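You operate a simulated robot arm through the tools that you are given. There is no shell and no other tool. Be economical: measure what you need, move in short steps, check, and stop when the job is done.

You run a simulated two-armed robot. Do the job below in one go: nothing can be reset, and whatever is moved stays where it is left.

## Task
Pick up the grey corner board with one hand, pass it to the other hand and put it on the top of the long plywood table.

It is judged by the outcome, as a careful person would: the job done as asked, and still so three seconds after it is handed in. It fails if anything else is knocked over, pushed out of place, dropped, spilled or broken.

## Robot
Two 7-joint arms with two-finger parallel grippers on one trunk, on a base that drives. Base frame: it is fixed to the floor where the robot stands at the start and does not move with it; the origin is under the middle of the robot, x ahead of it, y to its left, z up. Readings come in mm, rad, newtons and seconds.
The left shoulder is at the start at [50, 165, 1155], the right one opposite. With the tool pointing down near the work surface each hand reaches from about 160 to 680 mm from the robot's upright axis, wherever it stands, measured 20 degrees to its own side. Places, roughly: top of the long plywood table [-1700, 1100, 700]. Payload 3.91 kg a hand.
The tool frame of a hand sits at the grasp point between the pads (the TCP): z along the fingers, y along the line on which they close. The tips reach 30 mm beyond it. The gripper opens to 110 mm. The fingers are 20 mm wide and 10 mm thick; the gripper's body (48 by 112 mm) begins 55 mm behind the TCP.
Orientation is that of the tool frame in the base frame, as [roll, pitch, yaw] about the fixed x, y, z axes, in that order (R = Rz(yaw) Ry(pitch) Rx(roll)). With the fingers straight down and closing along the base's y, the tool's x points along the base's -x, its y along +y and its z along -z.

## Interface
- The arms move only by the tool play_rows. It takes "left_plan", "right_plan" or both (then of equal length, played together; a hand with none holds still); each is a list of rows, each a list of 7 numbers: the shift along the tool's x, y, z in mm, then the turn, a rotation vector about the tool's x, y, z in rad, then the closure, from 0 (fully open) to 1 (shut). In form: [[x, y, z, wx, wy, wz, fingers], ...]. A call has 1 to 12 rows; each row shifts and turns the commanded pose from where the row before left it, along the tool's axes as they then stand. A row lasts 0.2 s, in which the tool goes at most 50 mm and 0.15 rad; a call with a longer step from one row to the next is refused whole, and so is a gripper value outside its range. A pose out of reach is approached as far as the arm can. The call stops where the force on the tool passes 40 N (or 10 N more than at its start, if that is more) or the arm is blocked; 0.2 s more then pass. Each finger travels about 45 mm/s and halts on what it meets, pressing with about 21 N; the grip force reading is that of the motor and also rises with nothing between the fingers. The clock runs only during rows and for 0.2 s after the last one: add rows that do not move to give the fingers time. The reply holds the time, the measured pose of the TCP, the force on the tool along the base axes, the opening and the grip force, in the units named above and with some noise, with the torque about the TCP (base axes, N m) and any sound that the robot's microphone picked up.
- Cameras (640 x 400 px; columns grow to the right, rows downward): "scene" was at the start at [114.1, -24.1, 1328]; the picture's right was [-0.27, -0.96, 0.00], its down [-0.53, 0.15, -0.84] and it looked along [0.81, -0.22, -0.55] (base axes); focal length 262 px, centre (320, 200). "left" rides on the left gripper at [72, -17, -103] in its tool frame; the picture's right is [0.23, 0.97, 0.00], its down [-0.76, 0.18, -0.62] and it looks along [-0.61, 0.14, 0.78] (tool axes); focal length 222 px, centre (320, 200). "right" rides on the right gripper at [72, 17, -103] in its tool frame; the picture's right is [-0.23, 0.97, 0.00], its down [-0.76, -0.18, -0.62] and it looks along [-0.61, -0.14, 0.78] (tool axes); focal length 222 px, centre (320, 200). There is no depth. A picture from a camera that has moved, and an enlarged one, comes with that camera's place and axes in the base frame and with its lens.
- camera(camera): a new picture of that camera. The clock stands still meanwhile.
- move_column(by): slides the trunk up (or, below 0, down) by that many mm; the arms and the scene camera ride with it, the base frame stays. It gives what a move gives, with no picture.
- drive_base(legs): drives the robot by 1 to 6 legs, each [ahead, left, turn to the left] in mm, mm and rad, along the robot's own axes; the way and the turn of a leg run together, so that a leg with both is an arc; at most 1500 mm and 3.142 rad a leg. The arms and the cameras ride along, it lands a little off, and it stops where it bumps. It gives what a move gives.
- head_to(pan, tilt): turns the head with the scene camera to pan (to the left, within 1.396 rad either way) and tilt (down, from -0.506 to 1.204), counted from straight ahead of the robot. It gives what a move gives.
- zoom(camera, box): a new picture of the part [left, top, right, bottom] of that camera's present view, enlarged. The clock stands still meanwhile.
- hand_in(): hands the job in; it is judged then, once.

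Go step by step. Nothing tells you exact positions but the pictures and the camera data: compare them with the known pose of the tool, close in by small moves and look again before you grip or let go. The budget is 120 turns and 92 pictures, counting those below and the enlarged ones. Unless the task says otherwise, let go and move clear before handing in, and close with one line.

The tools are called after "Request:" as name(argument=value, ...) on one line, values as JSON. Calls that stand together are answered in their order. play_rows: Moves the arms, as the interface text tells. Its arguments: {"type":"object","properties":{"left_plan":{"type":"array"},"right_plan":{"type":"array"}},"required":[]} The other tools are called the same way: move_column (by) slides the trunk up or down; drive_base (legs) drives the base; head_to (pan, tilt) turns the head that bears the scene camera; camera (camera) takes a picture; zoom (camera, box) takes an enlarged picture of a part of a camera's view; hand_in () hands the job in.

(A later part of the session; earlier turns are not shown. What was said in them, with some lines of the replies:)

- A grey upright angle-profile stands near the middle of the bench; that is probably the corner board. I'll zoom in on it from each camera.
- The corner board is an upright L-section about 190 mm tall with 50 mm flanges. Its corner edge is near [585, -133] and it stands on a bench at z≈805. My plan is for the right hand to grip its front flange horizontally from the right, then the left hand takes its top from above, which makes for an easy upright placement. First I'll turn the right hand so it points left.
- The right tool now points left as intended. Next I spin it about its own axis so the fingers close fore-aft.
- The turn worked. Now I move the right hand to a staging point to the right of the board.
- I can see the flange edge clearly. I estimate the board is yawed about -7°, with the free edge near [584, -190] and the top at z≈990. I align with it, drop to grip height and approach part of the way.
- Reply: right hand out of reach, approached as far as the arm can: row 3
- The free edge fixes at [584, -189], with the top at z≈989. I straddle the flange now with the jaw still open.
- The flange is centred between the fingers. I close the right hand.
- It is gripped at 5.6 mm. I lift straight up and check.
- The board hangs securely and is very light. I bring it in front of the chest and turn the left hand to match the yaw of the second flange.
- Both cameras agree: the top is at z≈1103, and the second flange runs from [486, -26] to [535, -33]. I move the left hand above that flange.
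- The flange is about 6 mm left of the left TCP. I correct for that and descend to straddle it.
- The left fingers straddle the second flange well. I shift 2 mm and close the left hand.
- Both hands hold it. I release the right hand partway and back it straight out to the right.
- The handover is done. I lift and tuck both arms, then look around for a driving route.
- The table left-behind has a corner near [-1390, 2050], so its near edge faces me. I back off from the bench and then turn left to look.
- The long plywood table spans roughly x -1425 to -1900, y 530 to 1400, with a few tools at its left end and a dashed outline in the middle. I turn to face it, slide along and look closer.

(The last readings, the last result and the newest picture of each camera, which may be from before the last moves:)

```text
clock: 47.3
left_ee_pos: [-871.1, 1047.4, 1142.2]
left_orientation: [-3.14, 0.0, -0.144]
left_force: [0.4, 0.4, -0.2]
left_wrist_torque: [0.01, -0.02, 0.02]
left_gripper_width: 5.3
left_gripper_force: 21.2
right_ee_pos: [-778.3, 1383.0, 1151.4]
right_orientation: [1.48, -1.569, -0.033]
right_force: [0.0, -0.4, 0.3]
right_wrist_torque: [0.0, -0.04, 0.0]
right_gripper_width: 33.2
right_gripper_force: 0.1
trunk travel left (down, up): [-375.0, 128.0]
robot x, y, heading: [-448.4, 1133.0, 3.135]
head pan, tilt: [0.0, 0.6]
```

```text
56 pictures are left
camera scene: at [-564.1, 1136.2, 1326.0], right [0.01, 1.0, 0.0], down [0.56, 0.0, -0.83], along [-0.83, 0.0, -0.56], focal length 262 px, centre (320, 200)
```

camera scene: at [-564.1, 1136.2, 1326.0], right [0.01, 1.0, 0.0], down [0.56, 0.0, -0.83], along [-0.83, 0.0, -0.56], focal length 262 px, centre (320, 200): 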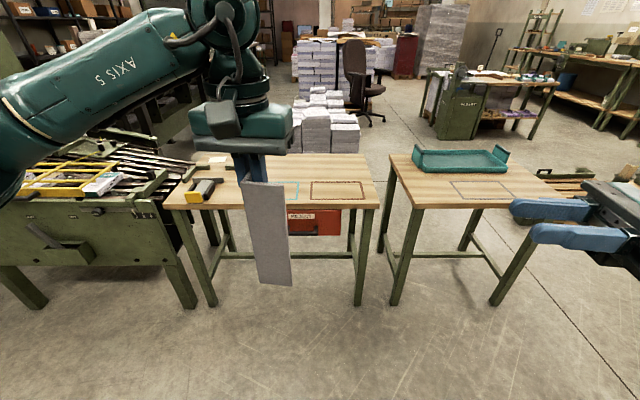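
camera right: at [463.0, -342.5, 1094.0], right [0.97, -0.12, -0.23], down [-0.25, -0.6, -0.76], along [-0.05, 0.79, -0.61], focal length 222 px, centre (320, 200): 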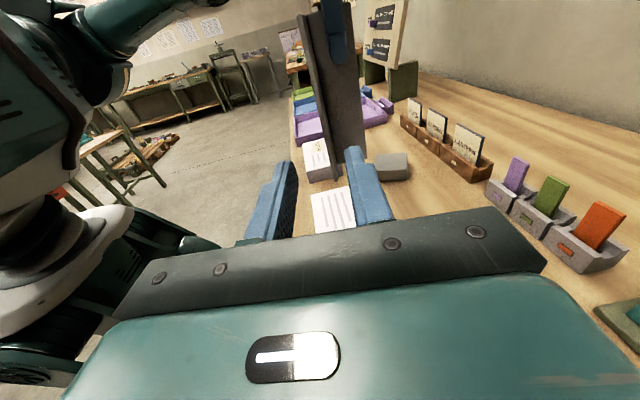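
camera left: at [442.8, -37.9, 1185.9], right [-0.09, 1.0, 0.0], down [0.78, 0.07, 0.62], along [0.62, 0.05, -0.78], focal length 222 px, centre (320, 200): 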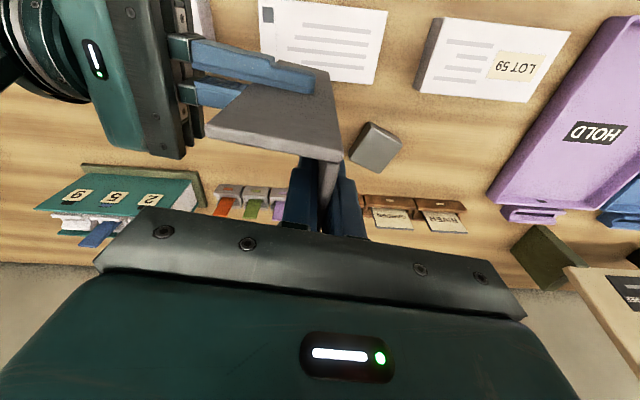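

The black-dashed area of the table around [-1570, 1210] is empty. I drive up to the table edge with the board held well above it.

Request:
drive_base(legs=[[0, -167, 0], [540, 0, 0]])

Request:
camera(camera="scene")

Request:
camera(camera="left")

```text
clock: 52.1
left_ee_pos: [-1409.8, 1204.9, 1141.6]
left_orientation: [3.14, 0.0, -0.133]
left_force: [-1.2, -0.9, -0.9]
left_wrist_torque: [-0.01, 0.05, 0.0]
left_gripper_width: 5.5
left_gripper_force: 20.9
right_ee_pos: [-1320.1, 1540.2, 1151.7]
right_orientation: [-1.321, -1.57, 2.776]
right_force: [0.1, -0.5, -0.2]
right_wrist_torque: [0.01, -0.02, 0.05]
right_gripper_width: 32.6
right_gripper_force: 0.0
trunk travel left (down, up): [-375.0, 128.0]
robot x, y, heading: [-987.9, 1296.4, -3.133]
head pan, tilt: [0.0, 0.6]
```

```text
55 pictures are left
camera scene: at [-1104.2, 1297.2, 1325.9], right [-0.01, 1.0, 0.0], down [0.57, 0.0, -0.82], along [-0.82, 0.0, -0.57], focal length 262 px, centre (320, 200)
```

scene: 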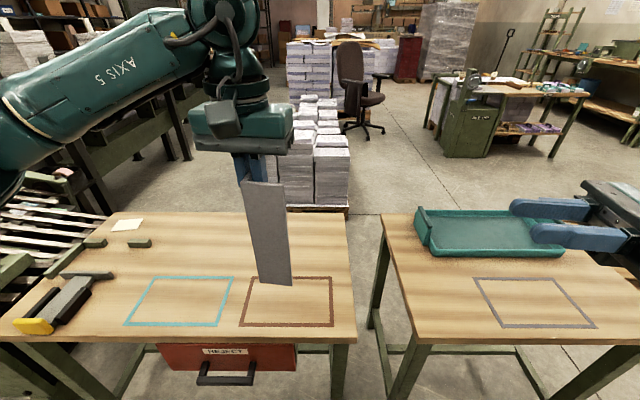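

```text
54 pictures are left
camera left: at [-1336.8, 1212.6, 1245.8], right [0.09, -1.0, 0.0], down [-0.78, -0.07, 0.62], along [-0.62, -0.06, -0.78], focal length 222 px, centre (320, 200)
```

left: 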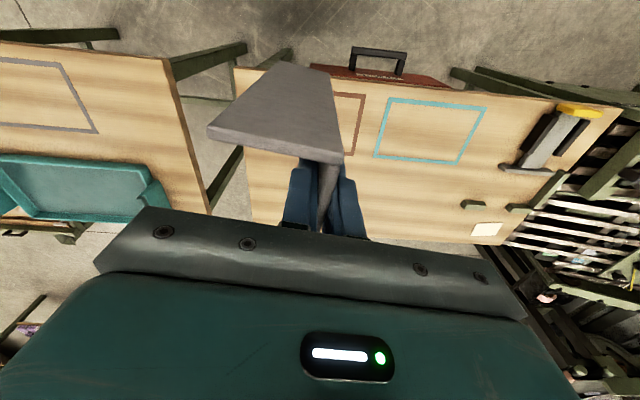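

I'm at the table edge. I lower the trunk and move the board forward over the clear outlined area, still well above the surface.

Request:
play_rows(left_plan=[[-35, 4.6, 0, 0, 0, 0, 1], [-35, 4.6, 0, 0, 0, 0, 1], [-35, 4.7, 0, 0, 0, 0, 1], [-34, 4.7, 0, 0, 0, 0, 1], [0, 0, 0, 0, 0, 0, 1]])

Request:
move_column(by=-180)

Request:
camera(camera="scene")

Request:
camera(camera="right")

```text
clock: 53.3
left_ee_pos: [-1550.9, 1205.3, 1144.7]
left_orientation: [-3.141, 0.001, -0.135]
left_force: [-0.3, 0.1, -1.0]
left_wrist_torque: [0.03, 0.02, 0.02]
left_gripper_width: 5.6
left_gripper_force: 21.2
right_ee_pos: [-1320.4, 1540.7, 1151.2]
right_orientation: [-1.32, -1.571, 2.777]
right_force: [-0.4, 0.1, -0.1]
right_wrist_torque: [0.0, 0.02, 0.0]
right_gripper_width: 32.9
right_gripper_force: 0.1
trunk travel left (down, up): [-375.0, 128.0]
robot x, y, heading: [-985.3, 1300.0, -3.133]
head pan, tilt: [0.0, 0.6]
```

```text
clock: 55.3
left_ee_pos: [-1550.7, 1205.6, 963.7]
left_orientation: [3.141, 0.001, -0.136]
left_force: [0.4, 1.1, -1.4]
left_wrist_torque: [0.01, 0.0, 0.01]
left_gripper_width: 5.6
left_gripper_force: 20.8
right_ee_pos: [-1320.8, 1541.5, 970.9]
right_orientation: [1.63, -1.57, -0.174]
right_force: [0.4, 0.4, 1.1]
right_wrist_torque: [-0.02, -0.01, -0.01]
right_gripper_width: 32.6
right_gripper_force: 0.0
trunk travel left (down, up): [-195.0, 308.0]
robot x, y, heading: [-985.5, 1301.2, -3.129]
head pan, tilt: [0.0, 0.6]
```

```text
53 pictures are left
camera scene: at [-1103.8, 1297.1, 1146.0], right [-0.01, 1.0, 0.0], down [0.56, 0.0, -0.83], along [-0.83, 0.0, -0.56], focal length 262 px, centre (320, 200)
```

scene: 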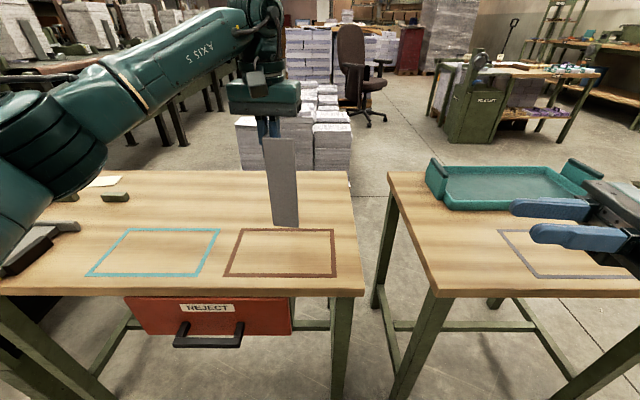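

```text
52 pictures are left
camera right: at [-1326.6, 1646.6, 1044.1], right [-0.97, 0.11, -0.23], down [0.25, 0.6, -0.76], along [0.05, -0.79, -0.61], focal length 222 px, centre (320, 200)
```

right: 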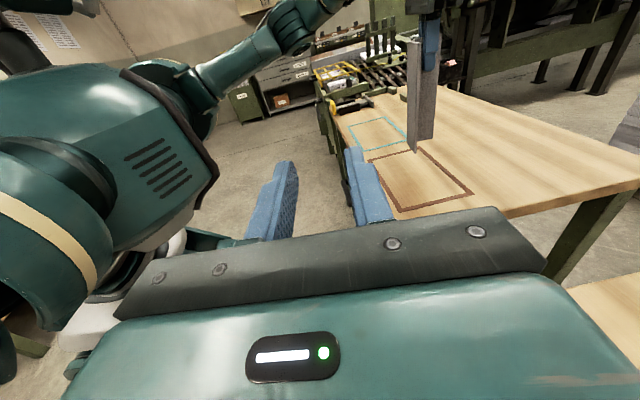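

The board is about 100 mm above the surface. I lower it 70 mm and check the gap.

Request:
play_rows(left_plan=[[0, 0, 25, 0, 0, 0, 1], [0, 0, 25, 0, 0, 0, 1], [0, 0, 20, 0, 0, 0, 1], [0, 0, 0, 0, 0, 0, 1]])

Request:
camera(camera="scene")

Request:
zoom(camera="right", box=[300, 0, 540, 220])

```text
clock: 56.3
left_ee_pos: [-1553.3, 1204.0, 892.5]
left_orientation: [3.141, 0.0, -0.134]
left_force: [-0.1, 0.1, -0.2]
left_wrist_torque: [-0.02, 0.02, -0.02]
left_gripper_width: 5.3
left_gripper_force: 21.4
right_ee_pos: [-1320.8, 1541.0, 972.2]
right_orientation: [1.523, -1.571, -0.069]
right_force: [0.0, 0.2, 0.2]
right_wrist_torque: [0.03, 0.02, 0.0]
right_gripper_width: 33.0
right_gripper_force: 0.0
trunk travel left (down, up): [-195.0, 308.0]
robot x, y, heading: [-983.0, 1296.9, -3.134]
head pan, tilt: [0.0, 0.6]
```

```text
51 pictures are left
camera scene: at [-1103.9, 1297.1, 1146.0], right [-0.01, 1.0, 0.0], down [0.56, 0.0, -0.83], along [-0.82, 0.0, -0.56], focal length 262 px, centre (320, 200)
```

scene: 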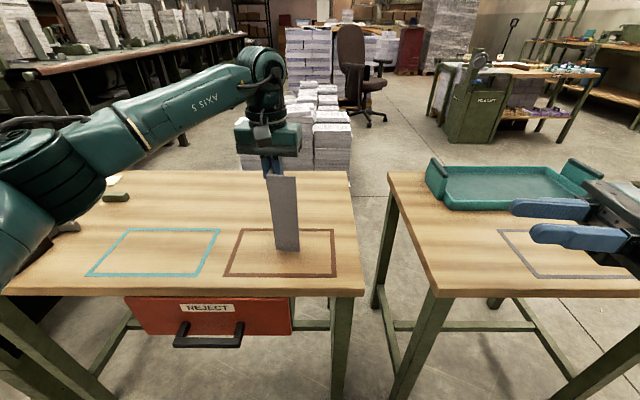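

```text
1.82 times, centred on (420, 110) of right
camera zoom: at [-1326.7, 1646.7, 1044.0], right [-0.97, 0.11, -0.23], down [0.25, 0.6, -0.76], along [0.05, -0.79, -0.61], focal length 404 px, centre (138, 364)
```

zoom: 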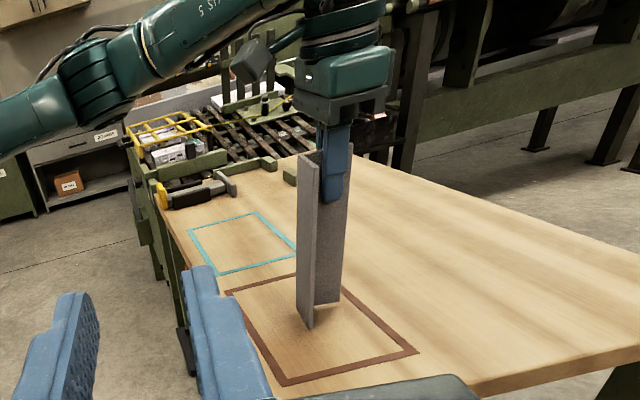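

The gap is about 30 mm. I lower in small steps and watch the force.

Request:
play_rows(left_plan=[[0, 0, 8, 0, 0, 0, 1], [0, 0, 7, 0, 0, 0, 1], [0, 0, 5, 0, 0, 0, 1], [0, 0, 0, 0, 0, 0, 1]])

Request:
zoom(camera="right", box=[380, 80, 480, 200])

Request:
zoom(camera="scene", box=[220, 150, 340, 290])

```text
clock: 57.3
left_ee_pos: [-1552.0, 1204.9, 876.5]
left_orientation: [3.14, 0.006, -0.135]
left_force: [-3.9, -2.7, 23.9]
left_wrist_torque: [-0.11, 0.09, 0.05]
left_gripper_width: 6.0
left_gripper_force: 21.1
right_ee_pos: [-1319.0, 1540.8, 972.3]
right_orientation: [1.479, -1.568, -0.021]
right_force: [0.0, 0.6, 0.3]
right_wrist_torque: [0.01, 0.0, -0.01]
right_gripper_width: 32.7
right_gripper_force: 0.0
trunk travel left (down, up): [-195.0, 308.0]
robot x, y, heading: [-982.8, 1297.0, -3.137]
head pan, tilt: [0.0, 0.6]
```

```text
3.33 times, centred on (430, 140) of right
camera zoom: at [-1325.4, 1646.7, 1044.7], right [-0.97, 0.11, -0.22], down [0.25, 0.6, -0.76], along [0.05, -0.79, -0.61], focal length 740 px, centre (-47, 400)
```

zoom: 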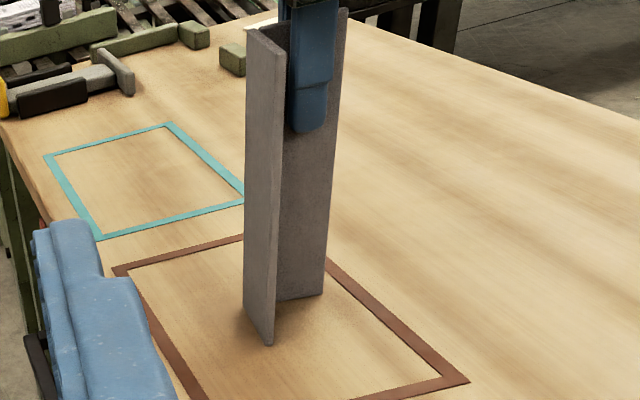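

```text
2.86 times, centred on (280, 220) of scene
camera zoom: at [-1102.3, 1297.2, 1146.3], right [-0.01, 1.0, 0.0], down [0.56, 0.0, -0.83], along [-0.83, 0.0, -0.56], focal length 749 px, centre (434, 143)
```

zoom: 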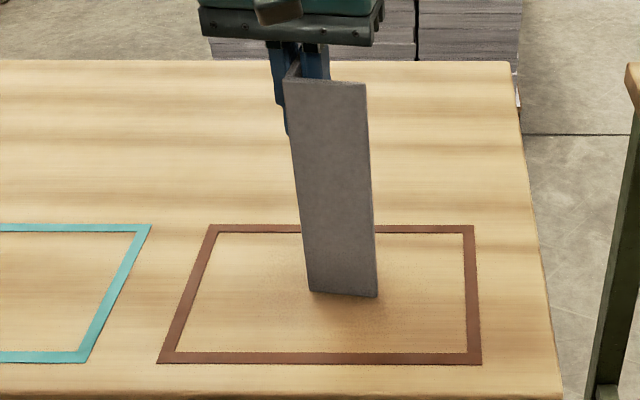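

The board has touched down (24 N) and checks out vertical in both views. I ease off the pressure before letting go.

Request:
play_rows(left_plan=[[0, 0, -2, 0, 0, 0, 1], [0, 0, -1, 0, 0, 0, 1], [0, 0, 0, 0, 0, 0, 1]])

```text
clock: 58.1
left_ee_pos: [-1550.0, 1204.8, 877.3]
left_orientation: [-3.14, 0.0, -0.135]
left_force: [-7.3, -3.2, 16.6]
left_wrist_torque: [-0.1, 0.48, 0.02]
left_gripper_width: 5.6
left_gripper_force: 20.8
right_ee_pos: [-1319.3, 1540.9, 971.1]
right_orientation: [1.556, -1.57, -0.096]
right_force: [0.5, -0.4, 0.1]
right_wrist_torque: [0.03, 0.03, 0.01]
right_gripper_width: 33.0
right_gripper_force: 0.1
trunk travel left (down, up): [-195.0, 308.0]
robot x, y, heading: [-987.7, 1296.7, -3.135]
head pan, tilt: [0.0, 0.6]
```

Request:
play_rows(left_plan=[[0, 0, -2, 0, 0, 0, 1], [0, 0, 0, 0, 0, 0, 1], [0, 0, 0, 0, 0, 0, 1]])

Request:
zoom(camera="right", box=[380, 80, 480, 200])

```text
clock: 58.9
left_ee_pos: [-1549.4, 1205.6, 877.9]
left_orientation: [-3.141, -0.005, -0.137]
left_force: [0.2, -0.3, -0.2]
left_wrist_torque: [0.0, 0.02, 0.0]
left_gripper_width: 5.6
left_gripper_force: 20.9
right_ee_pos: [-1320.8, 1540.8, 970.7]
right_orientation: [1.619, -1.571, -0.16]
right_force: [0.1, -1.0, 0.5]
right_wrist_torque: [-0.02, -0.01, 0.03]
right_gripper_width: 32.9
right_gripper_force: 0.0
trunk travel left (down, up): [-195.0, 308.0]
robot x, y, heading: [-987.1, 1299.9, -3.137]
head pan, tilt: [0.0, 0.6]
```

```text
3.33 times, centred on (430, 140) of right
camera zoom: at [-1326.6, 1646.7, 1043.8], right [-0.97, 0.11, -0.23], down [0.25, 0.6, -0.76], along [0.05, -0.79, -0.61], focal length 740 px, centre (-47, 400)
```

zoom: 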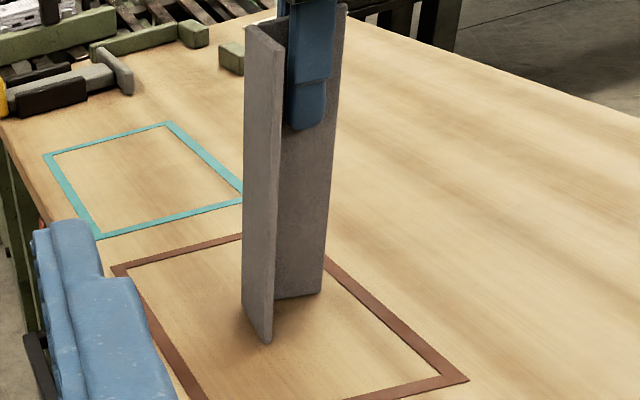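

The load is zero and it sits on or a hair above the surface. I go down 1 mm and open the fingers gently.

Request:
play_rows(left_plan=[[0, 0, 1, 0, 0, 0, 1], [0, 0, 0, 0, 0, 0, 0.9], [0, 0, 0, 0, 0, 0, 0.85], [0, 0, 0, 0, 0, 0, 0.8], [0, 0, 0, 0, 0, 0, 0.75], [0, 0, 0, 0, 0, 0, 0.75]])

Request:
zoom(camera="right", box=[380, 80, 480, 200])

Request:
camera(camera="left")

```text
clock: 60.3
left_ee_pos: [-1550.6, 1205.7, 877.7]
left_orientation: [3.14, 0.001, -0.134]
left_force: [0.4, 0.3, -0.1]
left_wrist_torque: [0.03, 0.0, 0.02]
left_gripper_width: 27.5
left_gripper_force: 0.1
right_ee_pos: [-1321.1, 1540.8, 971.0]
right_orientation: [-1.575, -1.571, 3.034]
right_force: [0.5, 0.1, 0.4]
right_wrist_torque: [0.05, -0.05, 0.0]
right_gripper_width: 32.6
right_gripper_force: 0.0
trunk travel left (down, up): [-195.0, 308.0]
robot x, y, heading: [-984.1, 1299.6, -3.134]
head pan, tilt: [0.0, 0.6]
```

```text
3.33 times, centred on (430, 140) of right
camera zoom: at [-1326.7, 1646.7, 1044.0], right [-0.97, 0.11, -0.23], down [0.25, 0.6, -0.76], along [0.05, -0.79, -0.61], focal length 740 px, centre (-47, 400)
```

zoom: 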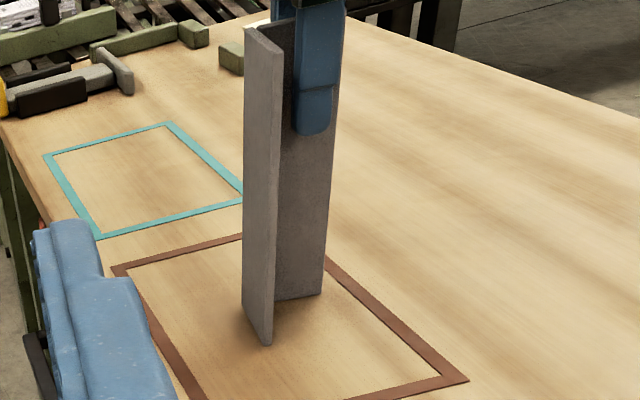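

```text
45 pictures are left
camera left: at [-1476.8, 1212.4, 982.3], right [0.09, -1.0, 0.0], down [-0.78, -0.07, 0.62], along [-0.62, -0.06, -0.78], focal length 222 px, centre (320, 200)
```

left: 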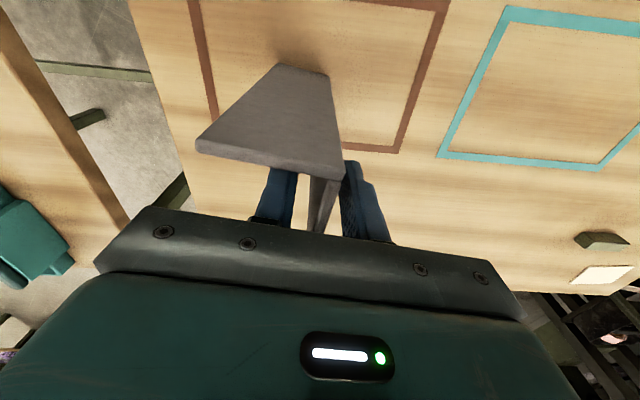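

The board stands on its own. I lift the left hand straight up, clear of it.

Request:
play_rows(left_plan=[[0, 0, -10, 0, 0, 0, 0.75], [0, 0, -25, 0, 0, 0, 0.75], [0, 0, -35, 0, 0, 0, 0.75], [0, 0, -40, 0, 0, 0, 0.75], [0, 0, -40, 0, 0, 0, 0.75]])

Request:
camera(camera="scene")

Request:
zoom(camera="right", box=[320, 0, 520, 200])

```text
clock: 61.5
left_ee_pos: [-1553.6, 1210.5, 1029.5]
left_orientation: [3.14, 0.0, -0.134]
left_force: [-1.1, -0.7, 0.1]
left_wrist_torque: [0.0, -0.01, -0.03]
left_gripper_width: 27.6
left_gripper_force: 0.0
right_ee_pos: [-1320.2, 1542.4, 971.6]
right_orientation: [1.332, -1.571, 0.126]
right_force: [-0.3, 0.0, -0.2]
right_wrist_torque: [0.02, -0.02, -0.02]
right_gripper_width: 33.0
right_gripper_force: 0.1
trunk travel left (down, up): [-195.0, 308.0]
robot x, y, heading: [-984.9, 1298.2, -3.135]
head pan, tilt: [0.0, 0.6]
```

```text
44 pictures are left
camera scene: at [-1103.7, 1297.4, 1146.0], right [-0.01, 1.0, 0.0], down [0.56, 0.0, -0.83], along [-0.83, 0.0, -0.56], focal length 262 px, centre (320, 200)
```

scene: 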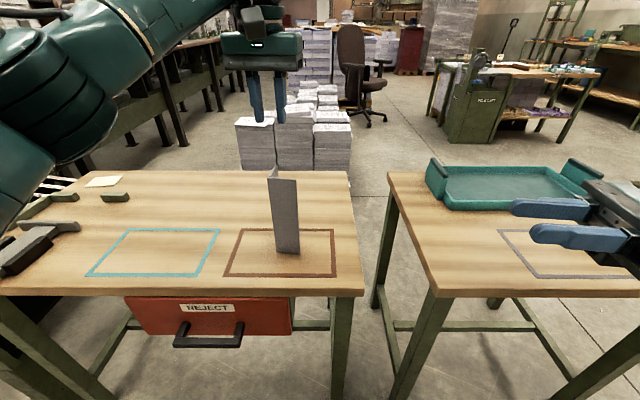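

```text
2.00 times, centred on (420, 100) of right
camera zoom: at [-1326.5, 1646.9, 1043.9], right [-0.97, 0.11, -0.23], down [0.25, 0.6, -0.76], along [0.05, -0.79, -0.61], focal length 444 px, centre (120, 400)
```

zoom: 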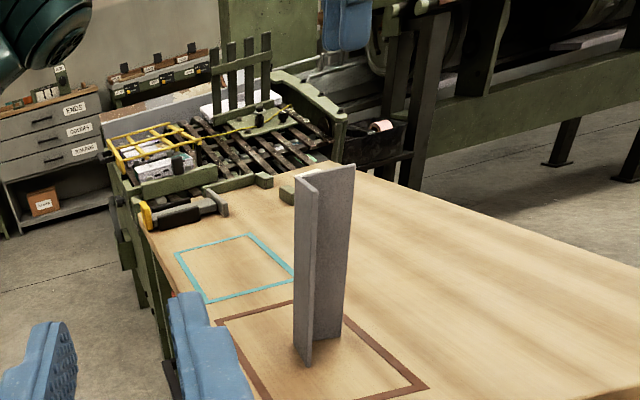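

The corner board stands upright and alone on the long plywood table, and both hands are clear. I hand it in.

Request:
hand_in()

```text
The job is handed in.
```

I picked up the grey corner board with the right hand, passed it to the left, and left it standing upright on the long plywood table; I saw nothing else moved or knocked over.
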